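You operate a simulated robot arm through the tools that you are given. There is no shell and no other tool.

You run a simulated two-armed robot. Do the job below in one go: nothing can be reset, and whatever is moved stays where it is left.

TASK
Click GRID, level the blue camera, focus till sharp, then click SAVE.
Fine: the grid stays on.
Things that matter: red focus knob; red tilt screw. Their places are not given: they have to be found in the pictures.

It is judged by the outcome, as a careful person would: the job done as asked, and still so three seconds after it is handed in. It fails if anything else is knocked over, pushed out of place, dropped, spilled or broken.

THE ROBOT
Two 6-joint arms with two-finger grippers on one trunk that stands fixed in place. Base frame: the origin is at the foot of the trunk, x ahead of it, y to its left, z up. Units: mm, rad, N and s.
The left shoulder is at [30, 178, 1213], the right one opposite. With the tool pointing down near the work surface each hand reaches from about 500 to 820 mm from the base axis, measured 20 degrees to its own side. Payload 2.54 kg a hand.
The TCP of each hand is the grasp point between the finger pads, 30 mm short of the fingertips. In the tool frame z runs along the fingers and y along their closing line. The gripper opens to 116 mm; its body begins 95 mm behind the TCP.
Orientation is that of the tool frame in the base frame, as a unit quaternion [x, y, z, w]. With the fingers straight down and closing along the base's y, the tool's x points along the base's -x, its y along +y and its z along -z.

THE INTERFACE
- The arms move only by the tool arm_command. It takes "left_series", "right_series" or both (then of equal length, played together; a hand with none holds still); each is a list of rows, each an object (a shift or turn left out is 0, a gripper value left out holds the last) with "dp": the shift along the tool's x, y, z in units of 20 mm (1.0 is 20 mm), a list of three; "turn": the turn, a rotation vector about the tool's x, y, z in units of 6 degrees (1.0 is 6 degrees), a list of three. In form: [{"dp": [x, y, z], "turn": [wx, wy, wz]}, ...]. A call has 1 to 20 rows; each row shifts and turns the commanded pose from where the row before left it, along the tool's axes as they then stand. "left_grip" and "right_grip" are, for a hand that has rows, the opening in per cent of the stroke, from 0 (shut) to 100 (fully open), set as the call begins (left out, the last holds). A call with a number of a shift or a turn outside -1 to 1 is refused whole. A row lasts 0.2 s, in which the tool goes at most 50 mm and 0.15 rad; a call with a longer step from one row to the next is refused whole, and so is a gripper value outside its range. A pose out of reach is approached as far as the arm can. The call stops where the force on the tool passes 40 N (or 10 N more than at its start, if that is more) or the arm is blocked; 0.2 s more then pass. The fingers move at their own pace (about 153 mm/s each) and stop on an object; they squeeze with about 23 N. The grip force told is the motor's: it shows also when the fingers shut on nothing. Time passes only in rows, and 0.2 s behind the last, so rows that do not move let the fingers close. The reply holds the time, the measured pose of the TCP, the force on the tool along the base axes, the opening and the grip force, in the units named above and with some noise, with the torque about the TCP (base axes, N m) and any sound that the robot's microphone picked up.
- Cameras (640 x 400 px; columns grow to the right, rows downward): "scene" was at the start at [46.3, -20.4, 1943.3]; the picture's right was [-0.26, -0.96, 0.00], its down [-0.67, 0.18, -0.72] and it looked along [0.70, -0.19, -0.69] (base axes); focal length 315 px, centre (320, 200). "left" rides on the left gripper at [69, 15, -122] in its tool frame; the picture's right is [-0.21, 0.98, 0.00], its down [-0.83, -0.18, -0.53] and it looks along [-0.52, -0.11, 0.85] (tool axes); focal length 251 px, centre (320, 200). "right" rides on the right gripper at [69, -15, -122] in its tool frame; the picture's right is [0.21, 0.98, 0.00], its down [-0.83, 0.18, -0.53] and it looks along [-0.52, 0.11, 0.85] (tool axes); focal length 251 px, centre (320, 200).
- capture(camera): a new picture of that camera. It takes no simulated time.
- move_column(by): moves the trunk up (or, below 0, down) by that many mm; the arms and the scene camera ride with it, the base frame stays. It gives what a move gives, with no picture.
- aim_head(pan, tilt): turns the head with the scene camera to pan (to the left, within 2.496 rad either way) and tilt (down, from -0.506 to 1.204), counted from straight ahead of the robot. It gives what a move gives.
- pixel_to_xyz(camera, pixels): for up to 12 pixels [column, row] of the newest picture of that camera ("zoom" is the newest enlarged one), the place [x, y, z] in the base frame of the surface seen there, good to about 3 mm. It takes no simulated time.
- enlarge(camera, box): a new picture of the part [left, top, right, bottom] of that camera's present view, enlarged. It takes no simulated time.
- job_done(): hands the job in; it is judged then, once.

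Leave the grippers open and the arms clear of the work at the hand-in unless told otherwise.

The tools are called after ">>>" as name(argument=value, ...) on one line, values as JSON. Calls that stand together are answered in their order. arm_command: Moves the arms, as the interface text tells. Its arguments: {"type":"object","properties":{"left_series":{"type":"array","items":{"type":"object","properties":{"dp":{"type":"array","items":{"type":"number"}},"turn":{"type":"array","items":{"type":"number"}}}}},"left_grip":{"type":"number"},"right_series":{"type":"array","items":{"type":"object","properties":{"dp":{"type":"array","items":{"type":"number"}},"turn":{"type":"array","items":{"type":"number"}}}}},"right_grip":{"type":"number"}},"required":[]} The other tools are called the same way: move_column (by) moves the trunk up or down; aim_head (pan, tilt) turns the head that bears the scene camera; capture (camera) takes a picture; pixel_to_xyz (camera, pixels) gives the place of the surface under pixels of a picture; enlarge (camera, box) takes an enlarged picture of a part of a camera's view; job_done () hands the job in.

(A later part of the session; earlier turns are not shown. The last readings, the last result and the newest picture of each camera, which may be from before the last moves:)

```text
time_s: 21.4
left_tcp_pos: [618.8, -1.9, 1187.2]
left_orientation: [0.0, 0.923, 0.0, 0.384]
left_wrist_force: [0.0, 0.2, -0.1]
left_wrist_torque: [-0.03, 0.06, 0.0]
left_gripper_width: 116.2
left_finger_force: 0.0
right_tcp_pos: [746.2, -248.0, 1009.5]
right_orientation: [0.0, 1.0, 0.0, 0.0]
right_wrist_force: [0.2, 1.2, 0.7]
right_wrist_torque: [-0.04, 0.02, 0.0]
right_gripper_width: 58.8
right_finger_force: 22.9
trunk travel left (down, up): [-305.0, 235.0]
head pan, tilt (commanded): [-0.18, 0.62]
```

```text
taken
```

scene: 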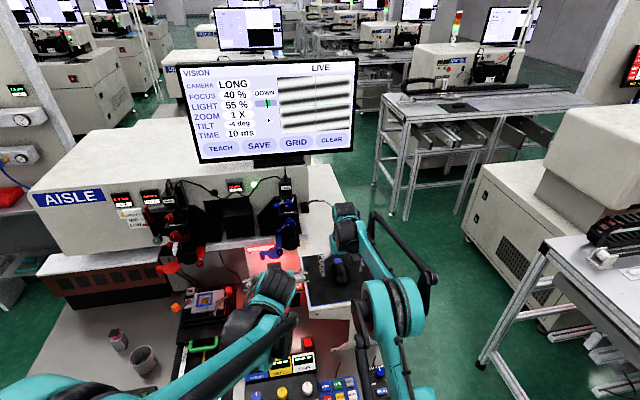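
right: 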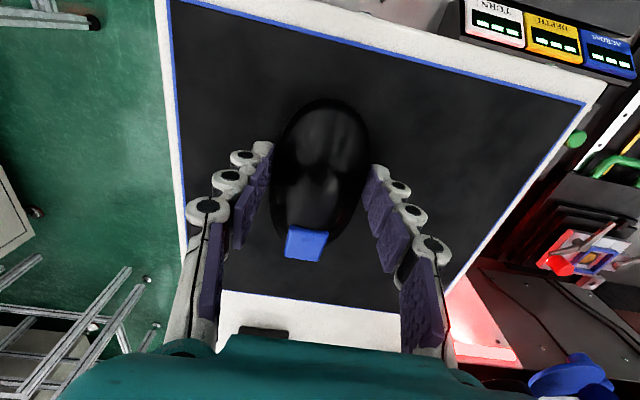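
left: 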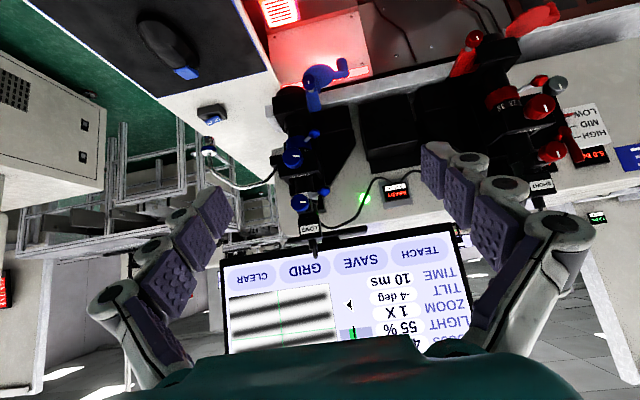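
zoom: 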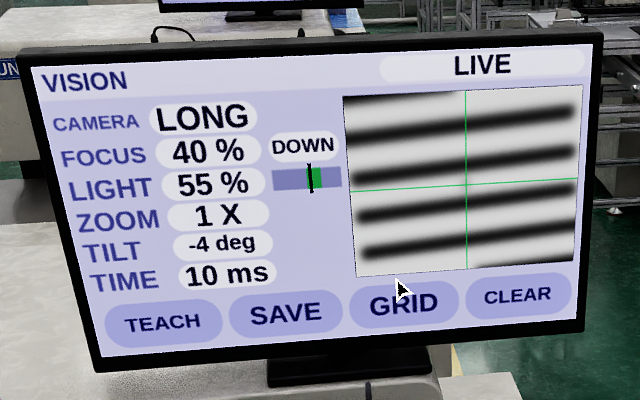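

The cursor tip is at (397,277), just at the top edge of GRID. I'll slide another 12 mm back and 2 mm right.

>>> arm_command(right_series=[{"dp": [0.2, -0.03, 0]}, {"dp": [0.2, -0.03, 0]}, {"dp": [0.2, -0.04, 0]}, {"dp": [0, 0, 0]}])

>>> enlarge(camera="scene", box=[170, 50, 370, 170])

```text
time_s: 22.4
left_tcp_pos: [618.7, -1.5, 1187.1]
left_orientation: [-0.001, 0.923, 0.0, 0.384]
left_wrist_force: [-1.0, -0.2, 0.6]
left_wrist_torque: [-0.03, -0.01, -0.01]
left_gripper_width: 116.0
left_finger_force: 0.0
right_tcp_pos: [735.2, -249.5, 1009.4]
right_orientation: [0.0, 1.0, 0.0, -0.001]
right_wrist_force: [1.0, 0.0, -0.3]
right_wrist_torque: [-0.02, -0.01, 0.0]
right_gripper_width: 58.8
right_finger_force: 22.7
trunk travel left (down, up): [-305.0, 235.0]
head pan, tilt (commanded): [-0.18, 0.62]
```

```text
3.20 times, centred on (270, 110) of scene
```

zoom: 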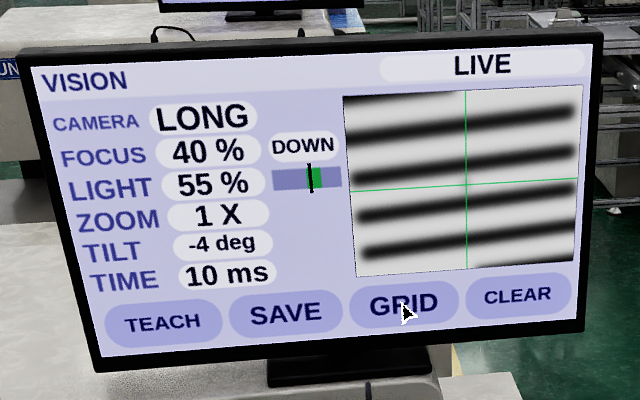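

The cursor tip is now on GRID at (403,303). I'll open the fingers just enough, check the cursor stays, then rise.

>>> arm_command(right_series=[{"dp": [0, 0, 0]}, {"dp": [0, 0, 0]}, {"dp": [0, 0, -0.5]}, {"dp": [0, 0, -1]}, {"dp": [0, 0, -1]}, {"dp": [0, 0, -1]}], right_grip=90)

>>> enlarge(camera="scene", box=[170, 50, 370, 170])

>>> capture(camera="right")

```text
time_s: 23.8
left_tcp_pos: [619.0, -1.8, 1187.7]
left_orientation: [0.001, 0.923, -0.002, 0.384]
left_wrist_force: [0.4, -0.1, 0.4]
left_wrist_torque: [0.01, 0.03, 0.02]
left_gripper_width: 116.0
left_finger_force: 0.0
right_tcp_pos: [733.4, -249.8, 1080.4]
right_orientation: [0.0, 1.0, 0.0, 0.0]
right_wrist_force: [-0.3, -0.7, 0.1]
right_wrist_torque: [0.01, 0.0, 0.02]
right_gripper_width: 104.5
right_finger_force: 0.1
trunk travel left (down, up): [-305.0, 235.0]
head pan, tilt (commanded): [-0.18, 0.62]
```

```text
3.20 times, centred on (270, 110) of scene
```

zoom: 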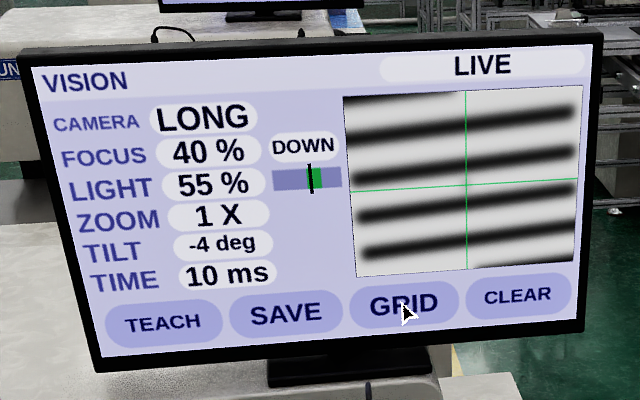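

```text
taken
```

right: 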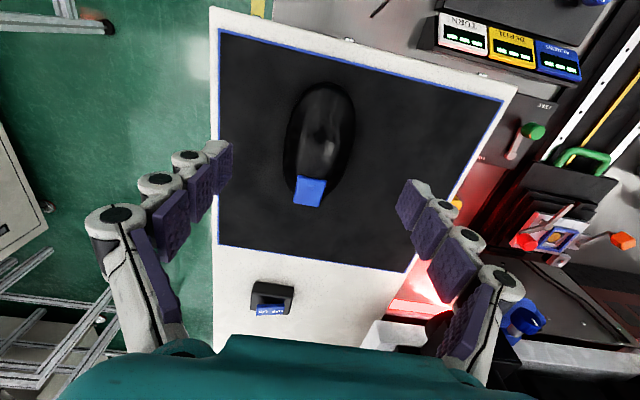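

The cursor stayed on GRID. Now I'll measure where the blue mouse button is, at (310,192) in the right view.

>>> pixel_to_xyz(camera="right", pixels=[[310, 185], [309, 192], [308, 200], [300, 190], [320, 192], [318, 140]])

```text
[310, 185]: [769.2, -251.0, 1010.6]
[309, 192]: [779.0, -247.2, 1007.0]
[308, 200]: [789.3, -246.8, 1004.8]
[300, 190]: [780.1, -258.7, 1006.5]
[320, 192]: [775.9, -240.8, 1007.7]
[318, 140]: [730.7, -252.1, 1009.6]
```

The button centre is about (778, −249), top about z 1007. I'll shut the fingers while moving above it to (781, −249, 1050).

>>> arm_command(right_series=[{"dp": [-0.8, 0.01, 0.5]}, {"dp": [-0.8, 0.01, 0.5]}, {"dp": [-0.78, 0.01, 0.4]}, {"dp": [0, 0, 0]}], right_grip=0)

>>> capture(camera="right")

>>> enlarge(camera="scene", box=[290, 220, 390, 300])

```text
time_s: 24.8
left_tcp_pos: [618.2, -2.7, 1187.5]
left_orientation: [-0.001, 0.923, 0.0, 0.385]
left_wrist_force: [0.1, 0.0, -0.4]
left_wrist_torque: [-0.02, -0.02, -0.02]
left_gripper_width: 115.8
left_finger_force: 0.0
right_tcp_pos: [782.3, -247.9, 1052.5]
right_orientation: [-0.001, 1.0, -0.001, 0.0]
right_wrist_force: [-0.3, 1.0, -0.3]
right_wrist_torque: [0.02, -0.04, 0.0]
right_gripper_width: 0.1
right_finger_force: 23.0
trunk travel left (down, up): [-305.0, 235.0]
head pan, tilt (commanded): [-0.18, 0.62]
```

```text
taken
```

right: 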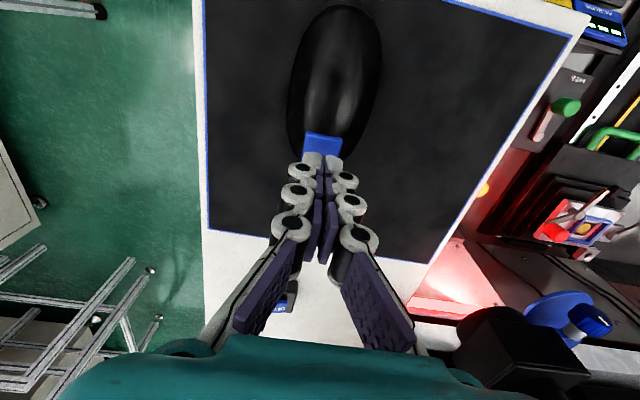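

```text
5.00 times, centred on (340, 260) of scene
```

zoom: 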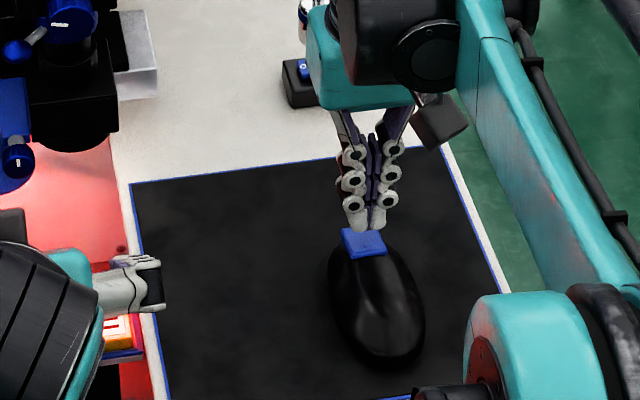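

The shut fingertips are just above the front of the blue button at about z 1022. I'll shift 3 mm back and lower to first touch, reading the force.

>>> arm_command(right_series=[{"dp": [0.15, 0, 0.25]}, {"dp": [0, 0, 0.25]}, {"dp": [0, 0, 0.1]}, {"dp": [0, 0, 0.1]}])

>>> enlarge(camera="scene", box=[170, 50, 370, 170])

>>> enlarge(camera="scene", box=[330, 230, 380, 270])

```text
time_s: 25.8
left_tcp_pos: [618.3, -1.3, 1186.5]
left_orientation: [0.0, 0.923, 0.0, 0.385]
left_wrist_force: [-1.1, 0.4, -0.5]
left_wrist_torque: [0.03, -0.01, -0.02]
left_gripper_width: 116.4
left_finger_force: 0.1
right_tcp_pos: [779.2, -248.4, 1037.9]
right_orientation: [0.0, 1.0, 0.0, 0.0]
right_wrist_force: [0.1, -0.4, -0.5]
right_wrist_torque: [0.0, 0.01, -0.01]
right_gripper_width: 0.0
right_finger_force: 23.4
trunk travel left (down, up): [-305.0, 235.0]
head pan, tilt (commanded): [-0.18, 0.62]
```

```text
3.20 times, centred on (270, 110) of scene
```

zoom: 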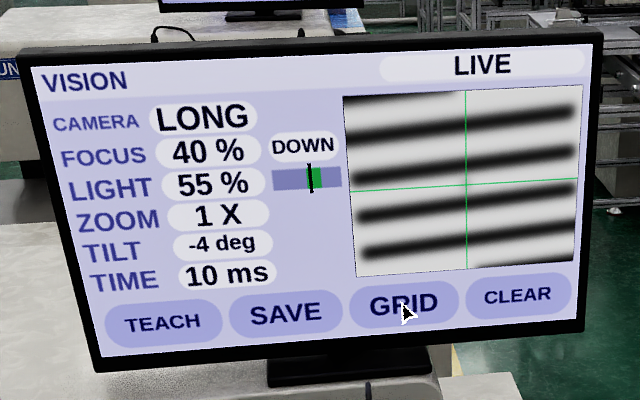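

```text
10.00 times, centred on (355, 250) of scene
```

zoom: 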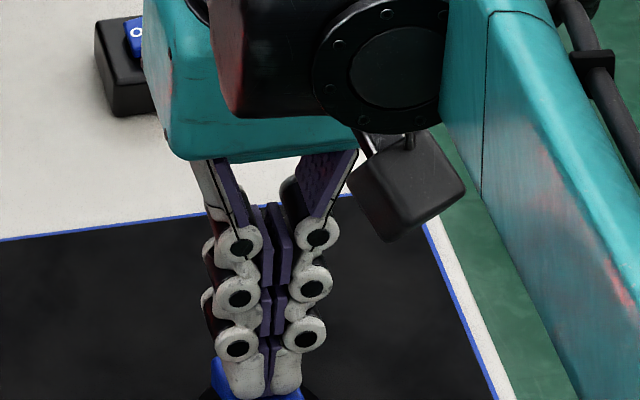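

Fingertips are at about z 1008 with no contact yet. I'll keep going down in 1 mm steps, reading force and sound.

>>> arm_command(right_series=[{"dp": [0, 0, 0.05]}, {"dp": [0, 0, 0.05]}, {"dp": [0, 0, 0.05]}])

>>> enlarge(camera="scene", box=[170, 50, 370, 170])

```text
time_s: 26.6
left_tcp_pos: [617.6, -1.5, 1187.7]
left_orientation: [0.0, 0.923, -0.001, 0.384]
left_wrist_force: [0.2, -0.3, -0.4]
left_wrist_torque: [0.0, -0.03, -0.01]
left_gripper_width: 115.8
left_finger_force: 0.1
right_tcp_pos: [778.3, -247.5, 1035.5]
right_orientation: [0.0, 1.0, 0.0, 0.001]
right_wrist_force: [0.8, -0.9, 1.1]
right_wrist_torque: [-0.04, 0.01, -0.02]
right_gripper_width: 5.8
right_finger_force: 23.1
trunk travel left (down, up): [-305.0, 235.0]
head pan, tilt (commanded): [-0.18, 0.62]
```

```text
3.20 times, centred on (270, 110) of scene
```

zoom: 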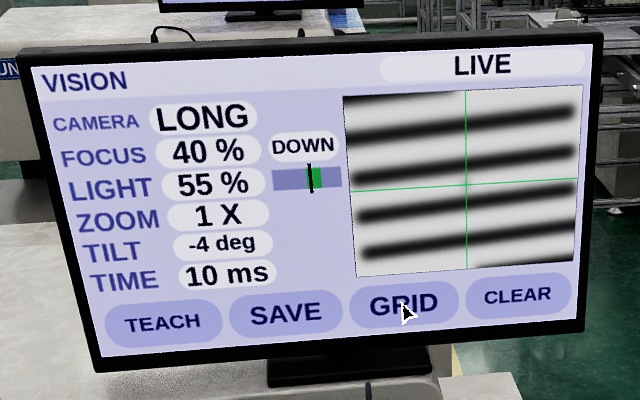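

The finger width read 5.8 mm with a slight upward force, so the tips are touching something. I'll look close up.

>>> enlarge(camera="scene", box=[335, 245, 375, 285])

>>> enlarge(camera="right", box=[270, 90, 370, 190])

>>> enlarge(camera="left", box=[0, 0, 320, 200])

```text
10.00 times, centred on (355, 265) of scene
```

zoom: 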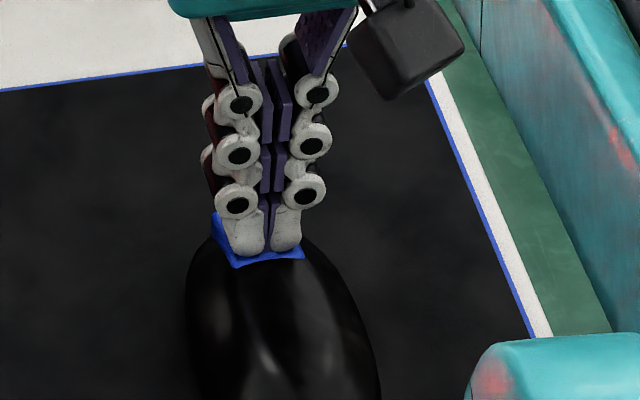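

```text
4.00 times, centred on (320, 140) of right
```

zoom: 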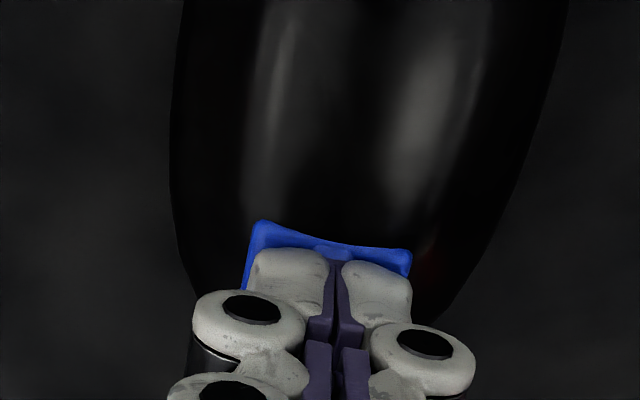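

```text
2.00 times, centred on (160, 100) of left
```

zoom: 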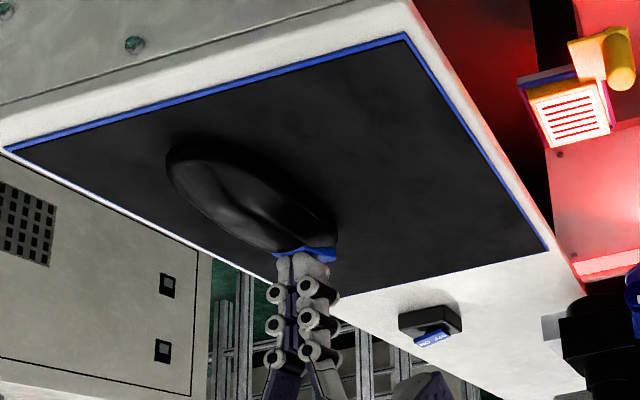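

The fingertips sit squarely on the blue button. I'll press on in small steps until a click.

>>> arm_command(right_series=[{"dp": [0, 0, 0.05]}, {"dp": [0, 0, 0.05]}])

>>> enlarge(camera="scene", box=[170, 50, 370, 170])

```text
time_s: 27.2
left_tcp_pos: [618.7, -2.0, 1187.8]
left_orientation: [0.0, 0.923, 0.0, 0.385]
left_wrist_force: [-0.8, 0.2, 0.6]
left_wrist_torque: [-0.01, 0.01, 0.03]
left_gripper_width: 116.2
left_finger_force: 0.0
right_tcp_pos: [778.4, -247.8, 1034.1]
right_orientation: [0.0, 1.0, 0.0, 0.0]
right_wrist_force: [-1.0, -0.4, 1.1]
right_wrist_torque: [0.0, 0.01, -0.01]
right_gripper_width: 6.2
right_finger_force: 22.9
trunk travel left (down, up): [-305.0, 235.0]
head pan, tilt (commanded): [-0.18, 0.62]
heard: click
```

```text
3.20 times, centred on (270, 110) of scene
```

zoom: 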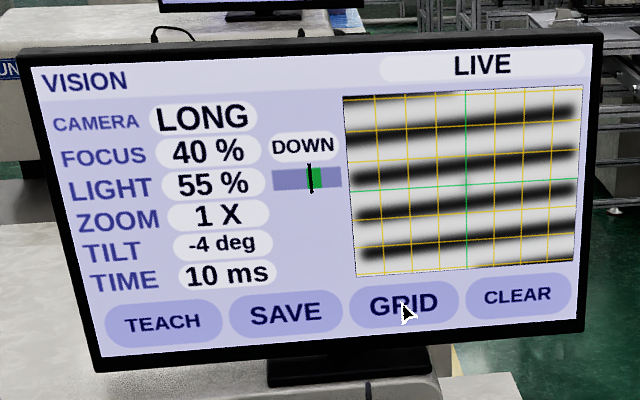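

Click heard and the yellow grid is now on. I'll lift the right hand straight up and draw it aside to the right.

>>> arm_command(right_series=[{"dp": [0, 0, -0.3]}, {"dp": [0, 0, -0.7]}, {"dp": [0, 0, -1]}, {"dp": [0, 0, -1]}, {"dp": [0, 0, -1]}, {"dp": [0.9, -0.5, -0.5]}, {"dp": [0.9, -0.5, -0.5]}, {"dp": [0.9, -0.5, -0.5]}, {"dp": [0.9, -0.5, -0.5]}, {"dp": [0.9, -0.5, -0.5]}, {"dp": [0.9, -0.5, 0]}])

>>> capture(camera="scene")

>>> enlarge(camera="scene", box=[170, 50, 370, 170])

>>> capture(camera="left")

```text
time_s: 29.6
left_tcp_pos: [618.3, -1.5, 1187.9]
left_orientation: [0.0, 0.922, 0.0, 0.386]
left_wrist_force: [0.0, 0.4, 0.6]
left_wrist_torque: [0.01, -0.03, 0.03]
left_gripper_width: 115.8
left_finger_force: 0.1
right_tcp_pos: [669.3, -309.0, 1162.2]
right_orientation: [0.001, 1.0, 0.0, 0.0]
right_wrist_force: [0.3, -0.4, 0.3]
right_wrist_torque: [-0.01, -0.04, 0.0]
right_gripper_width: 0.0
right_finger_force: 23.0
trunk travel left (down, up): [-305.0, 235.0]
head pan, tilt (commanded): [-0.18, 0.62]
```

```text
taken
```

scene: 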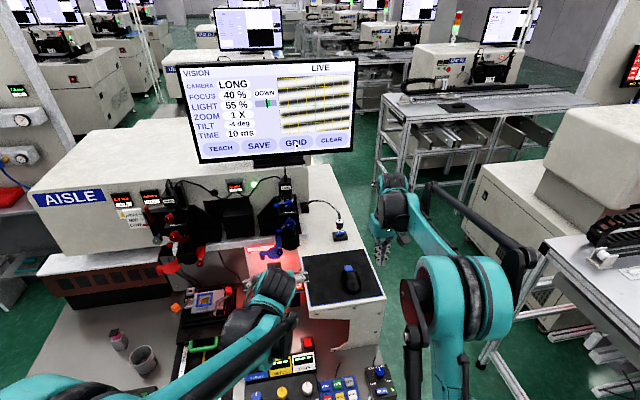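

```text
3.20 times, centred on (270, 110) of scene
```

zoom: 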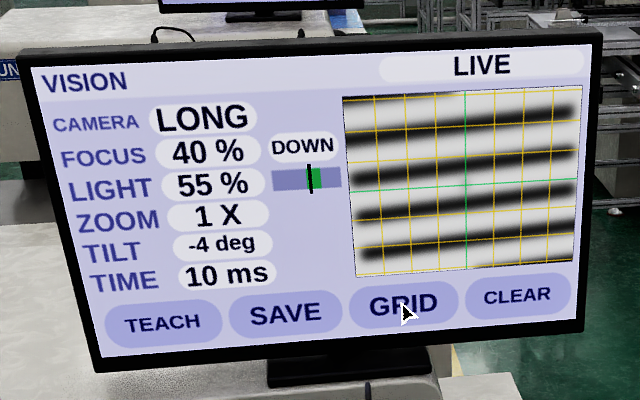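

```text
taken
```

left: 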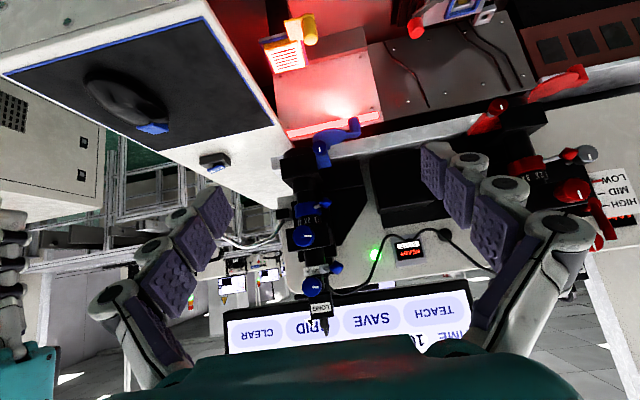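

The grid is on and the hands are clear. From this lower left view I'll enlarge the blue stack again to read the labels around its knobs.

>>> enlarge(camera="left", box=[280, 255, 350, 330])

>>> enlarge(camera="left", box=[280, 195, 345, 260])

>>> enlarge(camera="left", box=[275, 110, 365, 200])

>>> enlarge(camera="left", box=[460, 60, 600, 230])

```text
5.33 times, centred on (315, 292) of left
```

zoom: 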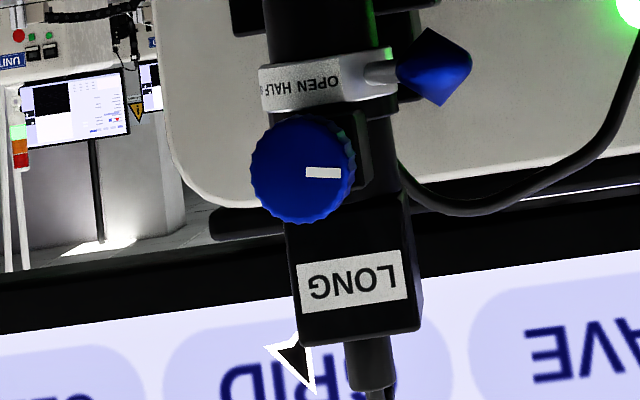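

```text
6.15 times, centred on (312, 228) of left
```

zoom: 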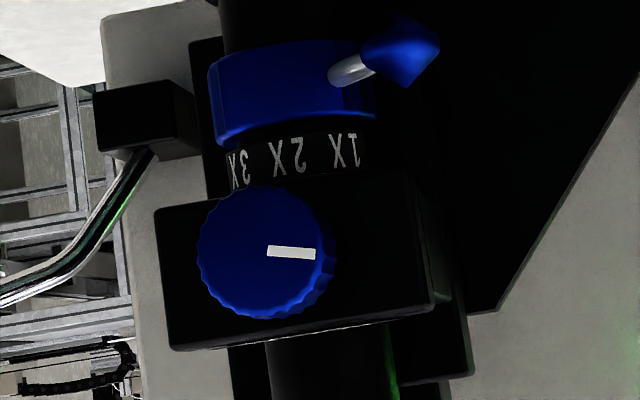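

```text
4.44 times, centred on (320, 155) of left
```

zoom: 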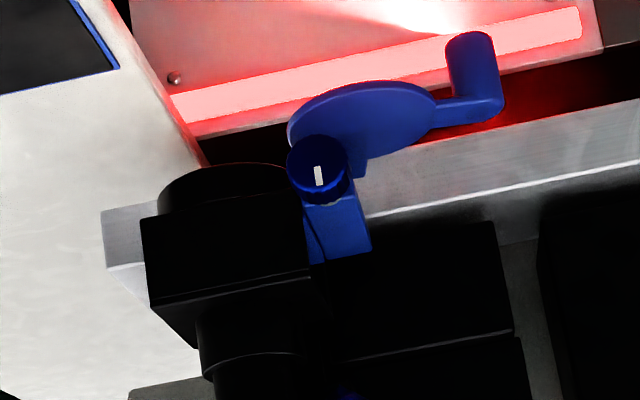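

```text
2.35 times, centred on (530, 145) of left
```

zoom: 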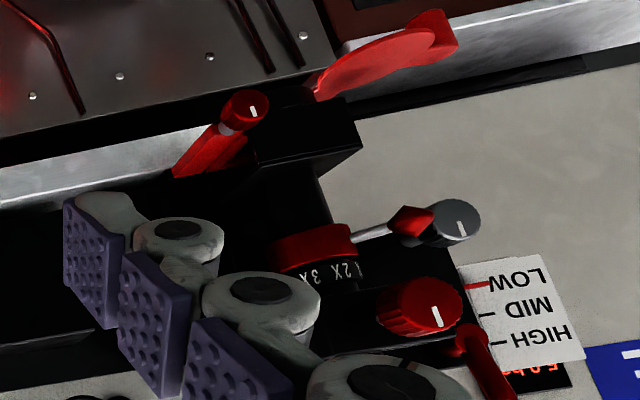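

I read OPEN/HALF on the iris ring and 1X/2X/3X on the zoom ring. The FOCUS box carries the middle knob, and the unlabelled knob on the camera head is the likely tilt screw. I'll measure both knob faces from this view.

>>> pixel_to_xyz(camera="left", pixels=[[311.8, 286.4], [304, 286.4], [319, 286.4], [311.8, 279], [311.8, 294], [304.2, 237], [296, 237], [311, 237], [304.2, 229], [304.2, 245], [322, 246], [290, 250]])

>>> enlarge(camera="scene", box=[262, 170, 322, 260])

```text
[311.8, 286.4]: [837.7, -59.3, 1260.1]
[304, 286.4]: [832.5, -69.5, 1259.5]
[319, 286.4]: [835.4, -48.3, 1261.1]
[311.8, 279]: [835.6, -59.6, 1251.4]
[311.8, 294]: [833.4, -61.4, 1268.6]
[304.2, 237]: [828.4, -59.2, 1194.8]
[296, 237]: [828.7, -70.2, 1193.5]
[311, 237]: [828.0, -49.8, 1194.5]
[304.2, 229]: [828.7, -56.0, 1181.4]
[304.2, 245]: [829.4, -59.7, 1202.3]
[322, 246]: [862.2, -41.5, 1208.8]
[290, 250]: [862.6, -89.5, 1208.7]
```

```text
4.44 times, centred on (292, 215) of scene
```

zoom: 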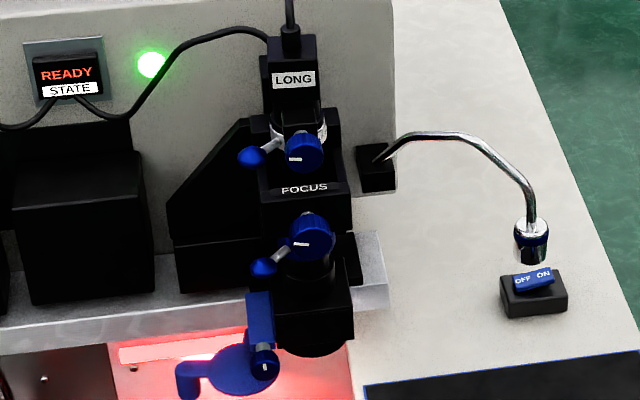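

The upper knob is centred at (834, −59, 1260) with radius about 13, and the focus knob at (828, −59, 1193) with radius about 16. I'll pitch the left hand the remaining 45° to horizontal at its present safe place.

>>> arm_command(left_series=[{"turn": [0, -0.934, 0]}, {"turn": [0, -0.934, 0]}, {"turn": [0, -0.934, 0]}, {"turn": [0, -0.934, 0]}, {"turn": [0, -0.934, 0]}, {"turn": [0, -0.934, 0]}, {"turn": [0, -0.934, 0]}, {"turn": [0, -0.934, 0]}, {}], left_grip=50)

>>> capture(camera="left")

>>> capture(camera="scene")

```text
time_s: 31.6
left_tcp_pos: [631.8, -11.6, 1209.1]
left_orientation: [-0.001, 0.708, 0.0, 0.706]
left_wrist_force: [0.6, 0.4, -0.1]
left_wrist_torque: [-0.02, 0.03, -0.03]
left_gripper_width: 57.9
left_finger_force: 0.0
left hand out of reach, approached as far as the arm can: row 7, 8
right_tcp_pos: [670.6, -310.2, 1162.4]
right_orientation: [0.001, 1.0, 0.0, 0.001]
right_wrist_force: [-0.5, -0.2, 0.1]
right_wrist_torque: [-0.02, -0.05, 0.04]
right_gripper_width: 0.1
right_finger_force: 23.0
trunk travel left (down, up): [-305.0, 235.0]
head pan, tilt (commanded): [-0.18, 0.62]
```

```text
taken
```

left: 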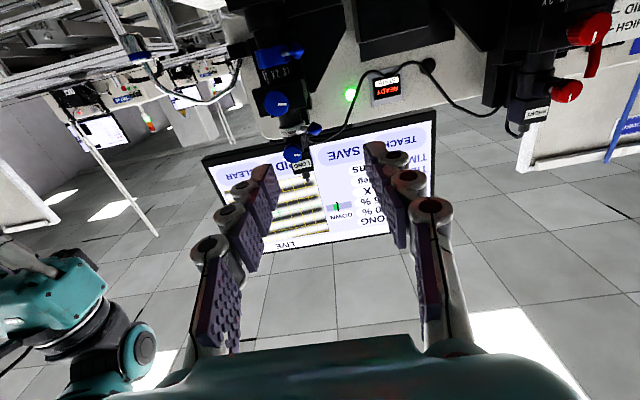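

```text
taken
```

scene: 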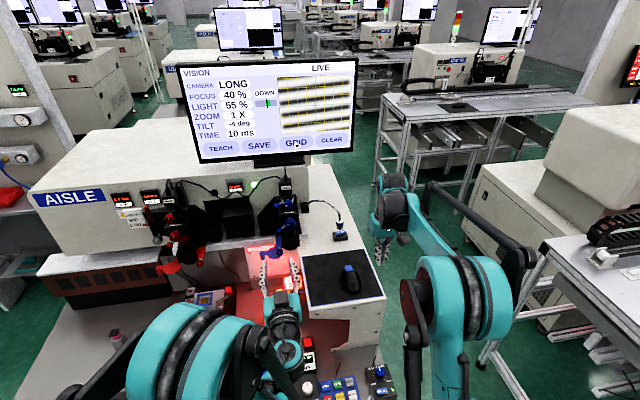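

The left hand is horizontal now at about (632, −12, 1209). I'll move it to a standoff about 60 mm in front of the upper knob, near (765, −59, 1260).

>>> arm_command(left_series=[{"dp": [-0.4, -0.35, 0.8]}, {"dp": [-0.4, -0.35, 0.8]}, {"dp": [-0.4, -0.35, 0.8]}, {"dp": [-0.4, -0.35, 0.8]}, {"dp": [-0.4, -0.35, 0.8]}, {"dp": [-0.4, -0.35, 0.8]}, {"dp": [-0.4, -0.35, 0.8]}, {}])

>>> capture(camera="left")

>>> capture(camera="scene")

```text
time_s: 33.4
left_tcp_pos: [744.8, -59.2, 1264.8]
left_orientation: [0.0, 0.707, -0.001, 0.708]
left_wrist_force: [0.4, -0.2, -0.2]
left_wrist_torque: [-0.01, 0.0, -0.04]
left_gripper_width: 57.9
left_finger_force: 0.1
right_tcp_pos: [669.6, -308.8, 1163.3]
right_orientation: [0.0, 1.0, 0.001, 0.001]
right_wrist_force: [-0.5, 0.3, 0.7]
right_wrist_torque: [0.02, -0.02, -0.01]
right_gripper_width: 0.0
right_finger_force: 23.3
trunk travel left (down, up): [-305.0, 235.0]
head pan, tilt (commanded): [-0.18, 0.62]
```

```text
taken
```

left: 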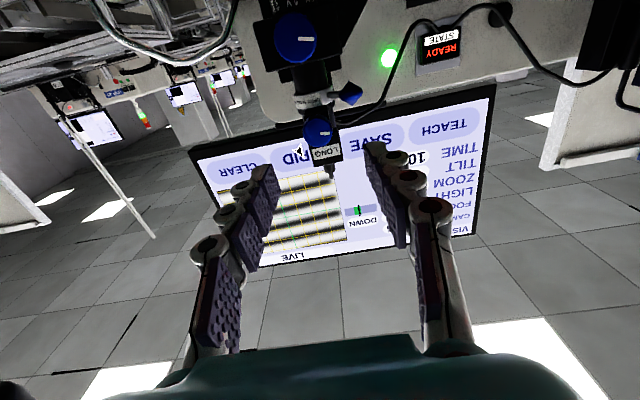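

```text
taken
```

scene: 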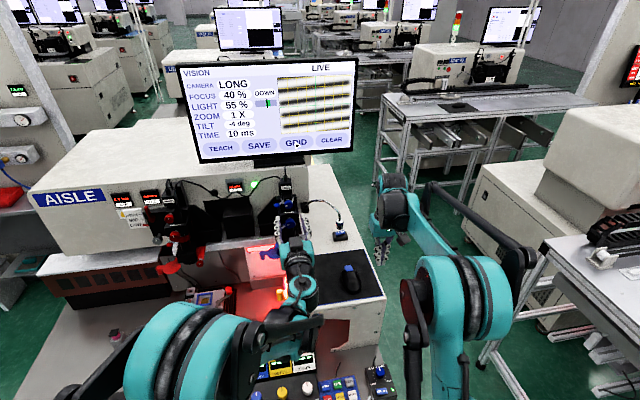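

The hand is at (745, −59, 1265), lined up on the upper knob. I'll go in 48 mm more and 5 mm down, which keeps the tips short of the knob face, then check.

>>> arm_command(left_series=[{"dp": [0.08, 0, 0.8]}, {"dp": [0.08, 0, 0.8]}, {"dp": [0.08, 0, 0.8]}, {}])

>>> capture(camera="left")

>>> enlarge(camera="scene", box=[260, 170, 320, 230])

```text
time_s: 34.4
left_tcp_pos: [793.3, -58.6, 1259.5]
left_orientation: [0.0, 0.707, -0.001, 0.707]
left_wrist_force: [-0.6, -0.4, 0.7]
left_wrist_torque: [-0.01, -0.02, 0.0]
left_gripper_width: 58.1
left_finger_force: 0.0
right_tcp_pos: [669.8, -309.5, 1161.9]
right_orientation: [0.0, 1.0, 0.0, 0.0]
right_wrist_force: [0.3, -0.1, 0.5]
right_wrist_torque: [0.01, -0.03, 0.02]
right_gripper_width: 0.0
right_finger_force: 23.0
trunk travel left (down, up): [-305.0, 235.0]
head pan, tilt (commanded): [-0.18, 0.62]
```

```text
taken
```

left: 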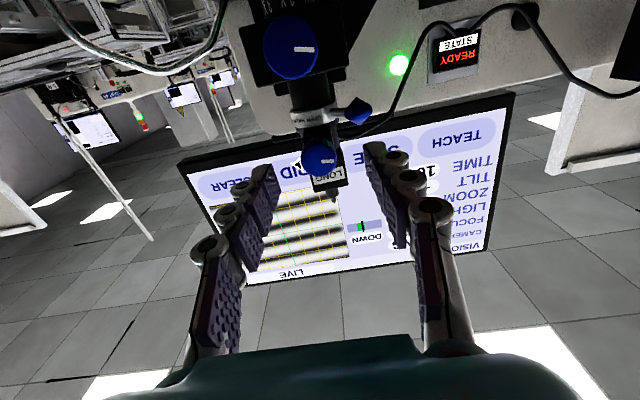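

```text
6.67 times, centred on (290, 200) of scene
```

zoom: 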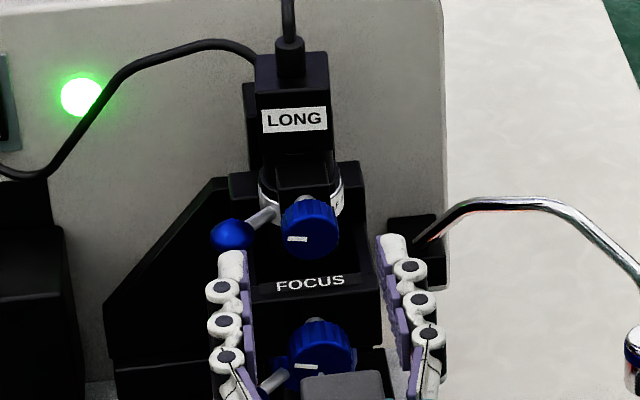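

The tips at x≈823 straddle the knob line cleanly, with the lever ball behind. I'll advance 19 mm and close on the upper knob.

>>> arm_command(left_series=[{"dp": [0, 0, 0.5]}, {"dp": [0, 0, 0.45]}, {}])

>>> arm_command(left_series=[{}, {}, {}], left_grip=10)

>>> capture(camera="left")

>>> enlarge(camera="scene", box=[260, 170, 320, 230])

>>> enlarge(camera="scene", box=[170, 50, 370, 170])

```text
time_s: 35.2
left_tcp_pos: [811.5, -59.7, 1258.3]
left_orientation: [0.001, 0.707, 0.0, 0.707]
left_wrist_force: [0.1, 0.3, -0.2]
left_wrist_torque: [0.01, 0.04, -0.04]
left_gripper_width: 58.1
left_finger_force: 0.0
right_tcp_pos: [670.0, -308.3, 1161.1]
right_orientation: [0.0, 1.0, 0.0, 0.0]
right_wrist_force: [-0.6, 0.2, -0.6]
right_wrist_torque: [-0.01, 0.02, 0.0]
right_gripper_width: 0.0
right_finger_force: 22.5
trunk travel left (down, up): [-305.0, 235.0]
head pan, tilt (commanded): [-0.18, 0.62]
```

```text
time_s: 36.0
left_tcp_pos: [811.5, -60.2, 1258.2]
left_orientation: [0.001, 0.707, -0.001, 0.707]
left_wrist_force: [-1.1, -3.0, -0.4]
left_wrist_torque: [0.01, 0.04, -0.22]
left_gripper_width: 25.1
left_finger_force: 45.3
right_tcp_pos: [670.6, -310.1, 1161.3]
right_orientation: [0.0, 1.0, 0.001, 0.0]
right_wrist_force: [-0.4, 0.9, 0.6]
right_wrist_torque: [0.02, 0.02, -0.04]
right_gripper_width: 0.1
right_finger_force: 23.0
trunk travel left (down, up): [-305.0, 235.0]
head pan, tilt (commanded): [-0.18, 0.62]
```

```text
taken
```

left: 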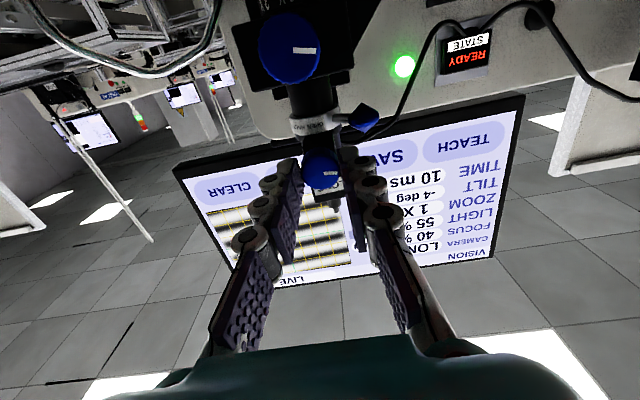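

```text
6.67 times, centred on (290, 200) of scene
```

zoom: 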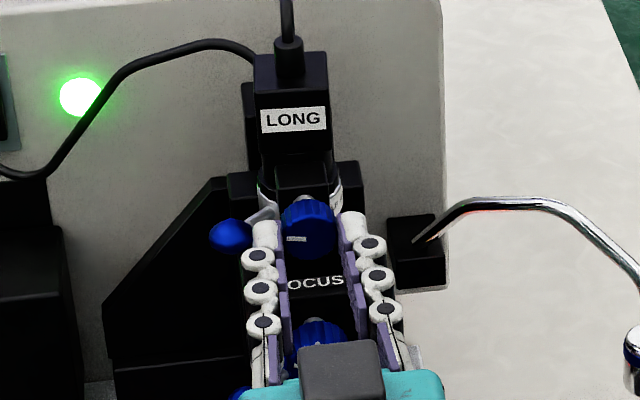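

```text
3.20 times, centred on (270, 110) of scene
```

zoom: 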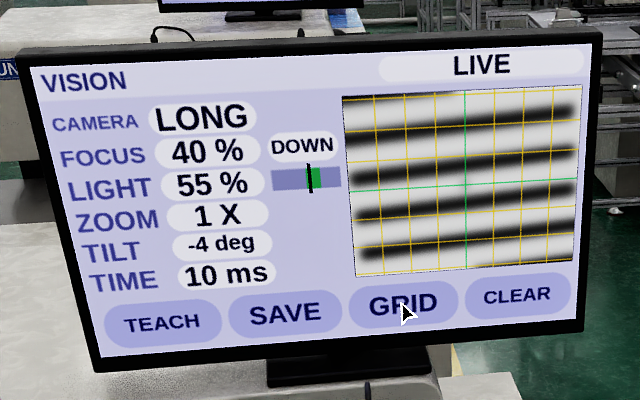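

The fingers hold the upper knob (width 25 mm) and the screen is unchanged. I'll turn it 12° clockwise as a test and read the screen.

>>> arm_command(left_series=[{"turn": [0, 0, 1]}, {"turn": [0, 0, 1]}, {}])

>>> enlarge(camera="scene", box=[170, 50, 370, 170])

>>> enlarge(camera="scene", box=[260, 170, 320, 230])

```text
time_s: 36.8
left_tcp_pos: [810.8, -60.0, 1258.4]
left_orientation: [0.075, 0.703, 0.073, 0.703]
left_wrist_force: [-4.4, -2.7, -4.8]
left_wrist_torque: [0.01, 0.32, -0.06]
left_gripper_width: 24.9
left_finger_force: 44.7
right_tcp_pos: [669.4, -309.3, 1160.9]
right_orientation: [0.0, 1.0, 0.0, 0.0]
right_wrist_force: [0.6, 0.2, 0.8]
right_wrist_torque: [-0.02, 0.0, -0.02]
right_gripper_width: 0.0
right_finger_force: 23.1
trunk travel left (down, up): [-305.0, 235.0]
head pan, tilt (commanded): [-0.18, 0.62]
```

```text
3.20 times, centred on (270, 110) of scene
```

zoom: 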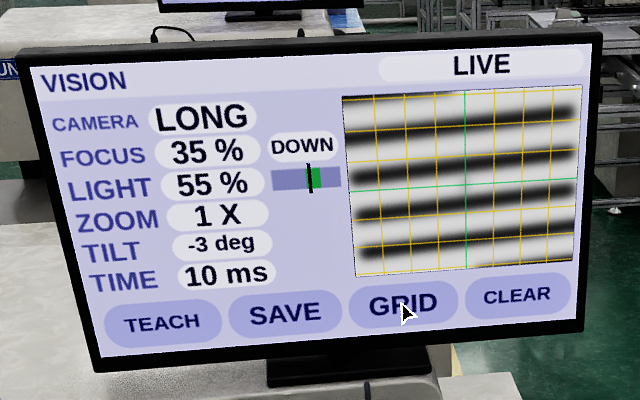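

```text
6.67 times, centred on (290, 200) of scene
```

zoom: 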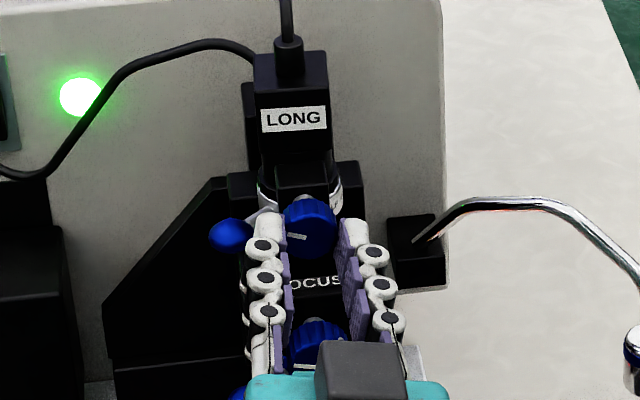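

The tilt went −4 → −3 deg and focus went 40 → 35 %, so this is the tilt screw and clockwise is the right way. I'll continue another 18° clockwise.

>>> arm_command(left_series=[{"turn": [0, 0, 1]}, {"turn": [0, 0, 1]}, {"turn": [0, 0, 1]}, {}])

>>> enlarge(camera="scene", box=[170, 50, 370, 170])

>>> enlarge(camera="scene", box=[260, 170, 320, 230])

```text
time_s: 37.8
left_tcp_pos: [811.5, -59.7, 1259.7]
left_orientation: [0.185, 0.682, 0.183, 0.683]
left_wrist_force: [-4.9, -2.6, -3.2]
left_wrist_torque: [0.01, 0.38, 0.09]
left_gripper_width: 25.2
left_finger_force: 45.2
right_tcp_pos: [670.5, -309.5, 1162.0]
right_orientation: [0.0, 1.0, 0.0, 0.0]
right_wrist_force: [0.8, 0.2, 0.1]
right_wrist_torque: [-0.05, -0.01, -0.01]
right_gripper_width: 0.0
right_finger_force: 23.0
trunk travel left (down, up): [-305.0, 235.0]
head pan, tilt (commanded): [-0.18, 0.62]
```

```text
3.20 times, centred on (270, 110) of scene
```

zoom: 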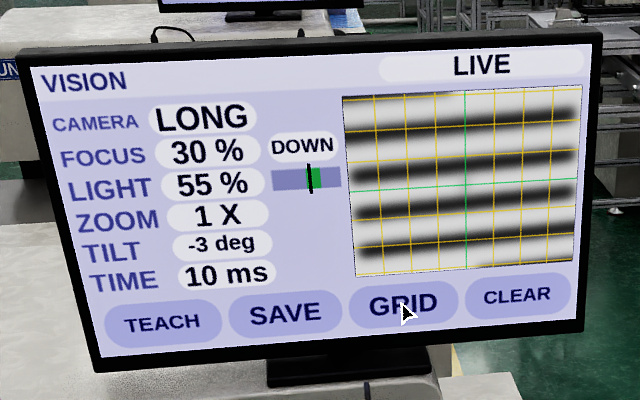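

```text
6.67 times, centred on (290, 200) of scene
```

zoom: 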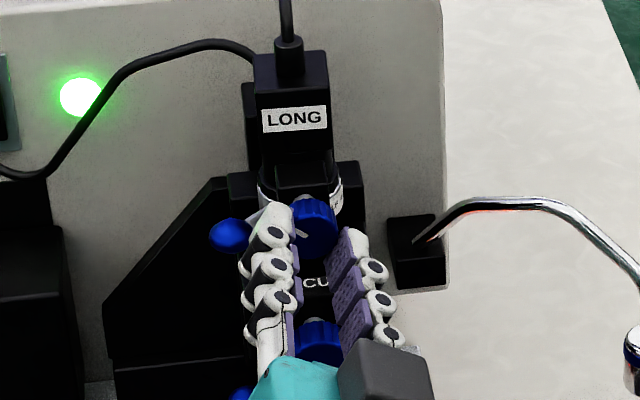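

Focus now reads 30 % and tilt reads −3 deg, so this knob's main effect isn't clear yet. I'll enlarge the live picture to judge stripe slope and sharpness before turning more.

>>> enlarge(camera="scene", box=[270, 70, 360, 140])

>>> enlarge(camera="scene", box=[205, 75, 275, 145])

```text
5.71 times, centred on (315, 105) of scene
```

zoom: 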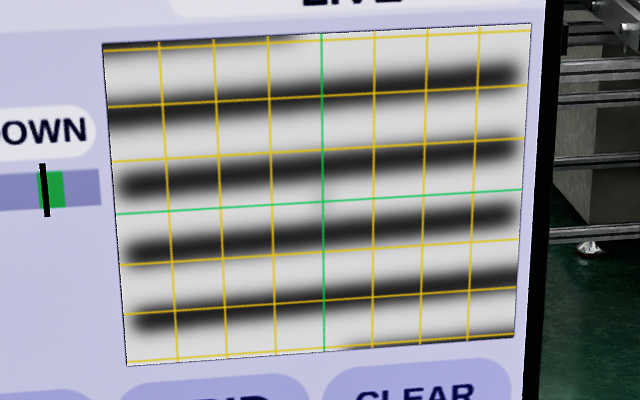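

```text
5.71 times, centred on (240, 110) of scene
```

zoom: 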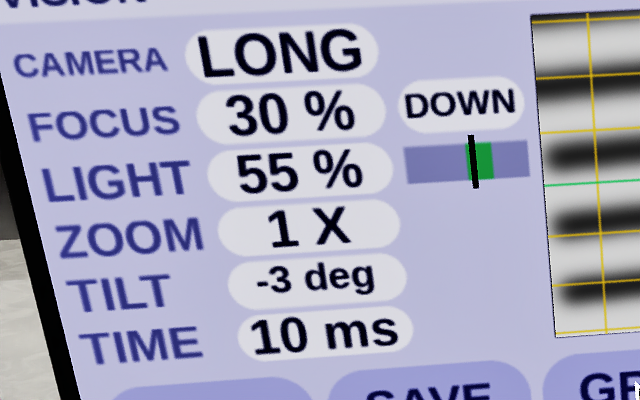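

The stripes look a bit more level and a bit more blurred. The bar tracks LIGHT (55 %, inside green). I'll turn 18° more clockwise and watch both readings.

>>> arm_command(left_series=[{"turn": [0, 0, 1]}, {"turn": [0, 0, 1]}, {"turn": [0, 0, 1]}, {}])

>>> enlarge(camera="scene", box=[170, 50, 370, 170])

>>> enlarge(camera="scene", box=[260, 170, 320, 230])

>>> capture(camera="left")

```text
time_s: 38.8
left_tcp_pos: [810.4, -58.1, 1259.6]
left_orientation: [0.287, 0.645, 0.288, 0.647]
left_wrist_force: [-3.7, -2.4, -3.2]
left_wrist_torque: [0.02, -0.13, -0.29]
left_gripper_width: 25.1
left_finger_force: 45.4
right_tcp_pos: [670.7, -308.9, 1162.4]
right_orientation: [0.001, 1.0, -0.001, -0.001]
right_wrist_force: [-0.5, -0.2, -0.1]
right_wrist_torque: [0.0, 0.0, 0.01]
right_gripper_width: 0.0
right_finger_force: 23.4
trunk travel left (down, up): [-305.0, 235.0]
head pan, tilt (commanded): [-0.18, 0.62]
```

```text
3.20 times, centred on (270, 110) of scene
```

zoom: 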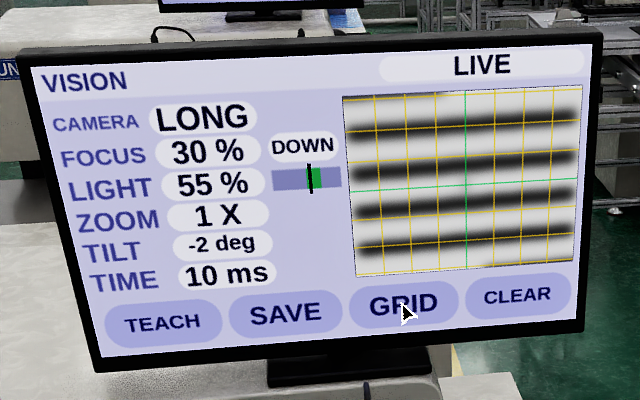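

```text
6.67 times, centred on (290, 200) of scene
```

zoom: 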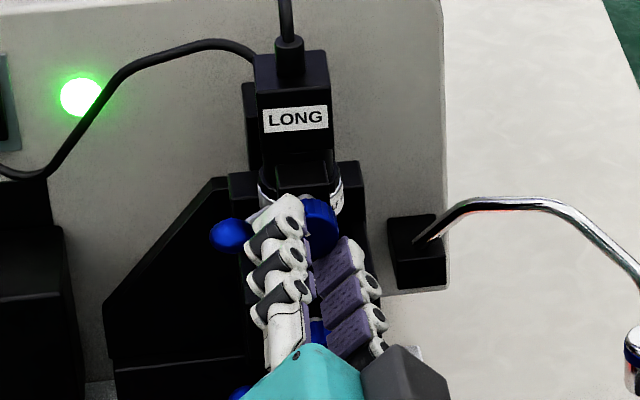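

```text
taken
```

left: 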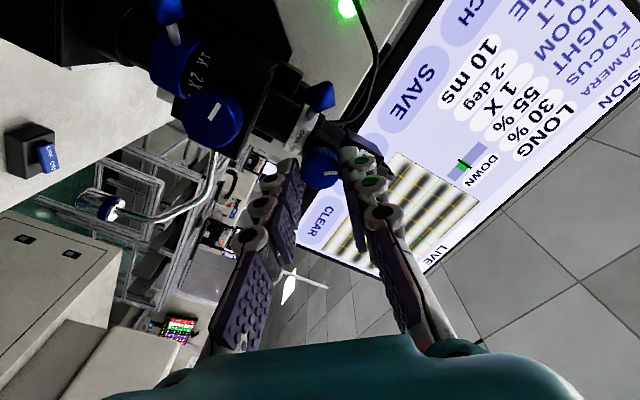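

Tilt is now −2 deg and the stripes are levelling, so this is the tilt screw, with some cross-effect on focus. I'll turn 24° more clockwise.

>>> arm_command(left_series=[{"turn": [0, 0, 1]}, {"turn": [0, 0, 1]}, {"turn": [0, 0, 1]}, {"turn": [0, 0, 1]}, {}])

>>> enlarge(camera="scene", box=[170, 50, 370, 170])

>>> enlarge(camera="scene", box=[260, 170, 320, 230])

```text
time_s: 40.0
left_tcp_pos: [812.3, -58.9, 1258.6]
left_orientation: [0.415, 0.572, 0.417, 0.572]
left_wrist_force: [-1.2, 0.5, 3.1]
left_wrist_torque: [0.01, -0.25, -0.51]
left_gripper_width: 25.1
left_finger_force: 45.5
right_tcp_pos: [670.4, -308.4, 1162.2]
right_orientation: [0.001, 1.0, 0.0, 0.0]
right_wrist_force: [0.8, -0.1, 0.2]
right_wrist_torque: [-0.03, -0.03, -0.02]
right_gripper_width: 0.1
right_finger_force: 23.3
trunk travel left (down, up): [-305.0, 235.0]
head pan, tilt (commanded): [-0.18, 0.62]
```

```text
3.20 times, centred on (270, 110) of scene
```

zoom: 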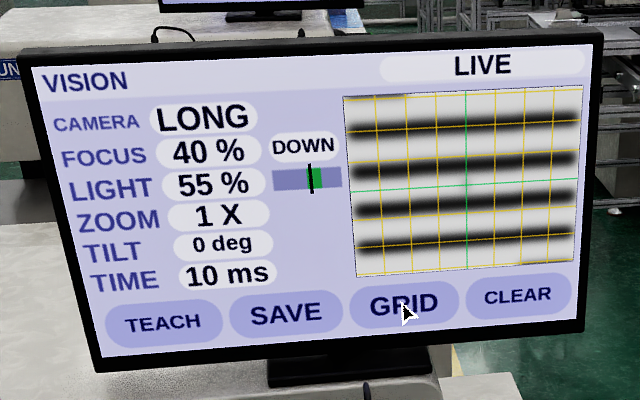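

```text
6.67 times, centred on (290, 200) of scene
```

zoom: 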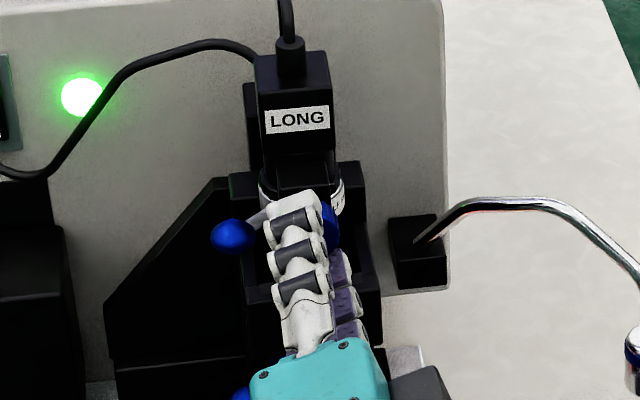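

Tilt now reads 0 deg. I'll enlarge the live picture to check the stripes against the grid lines.

>>> enlarge(camera="scene", box=[272, 72, 356, 140])

>>> enlarge(camera="scene", box=[205, 75, 275, 145])

```text
5.88 times, centred on (314, 106) of scene
```

zoom: 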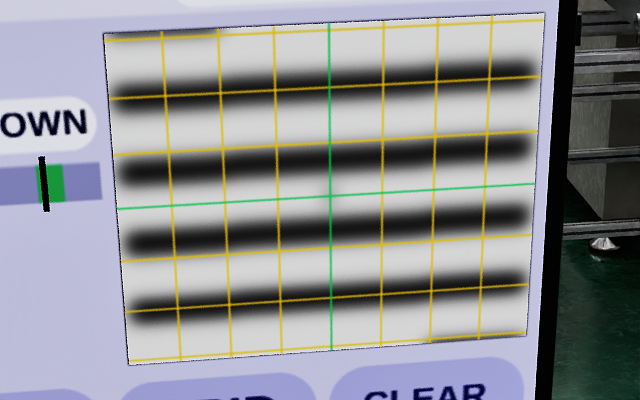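

```text
5.71 times, centred on (240, 110) of scene
```

zoom: 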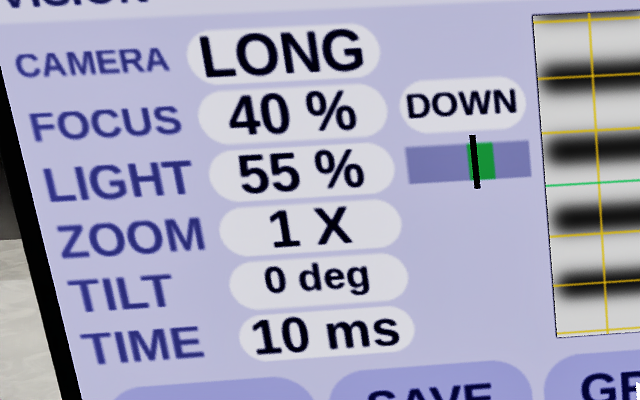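

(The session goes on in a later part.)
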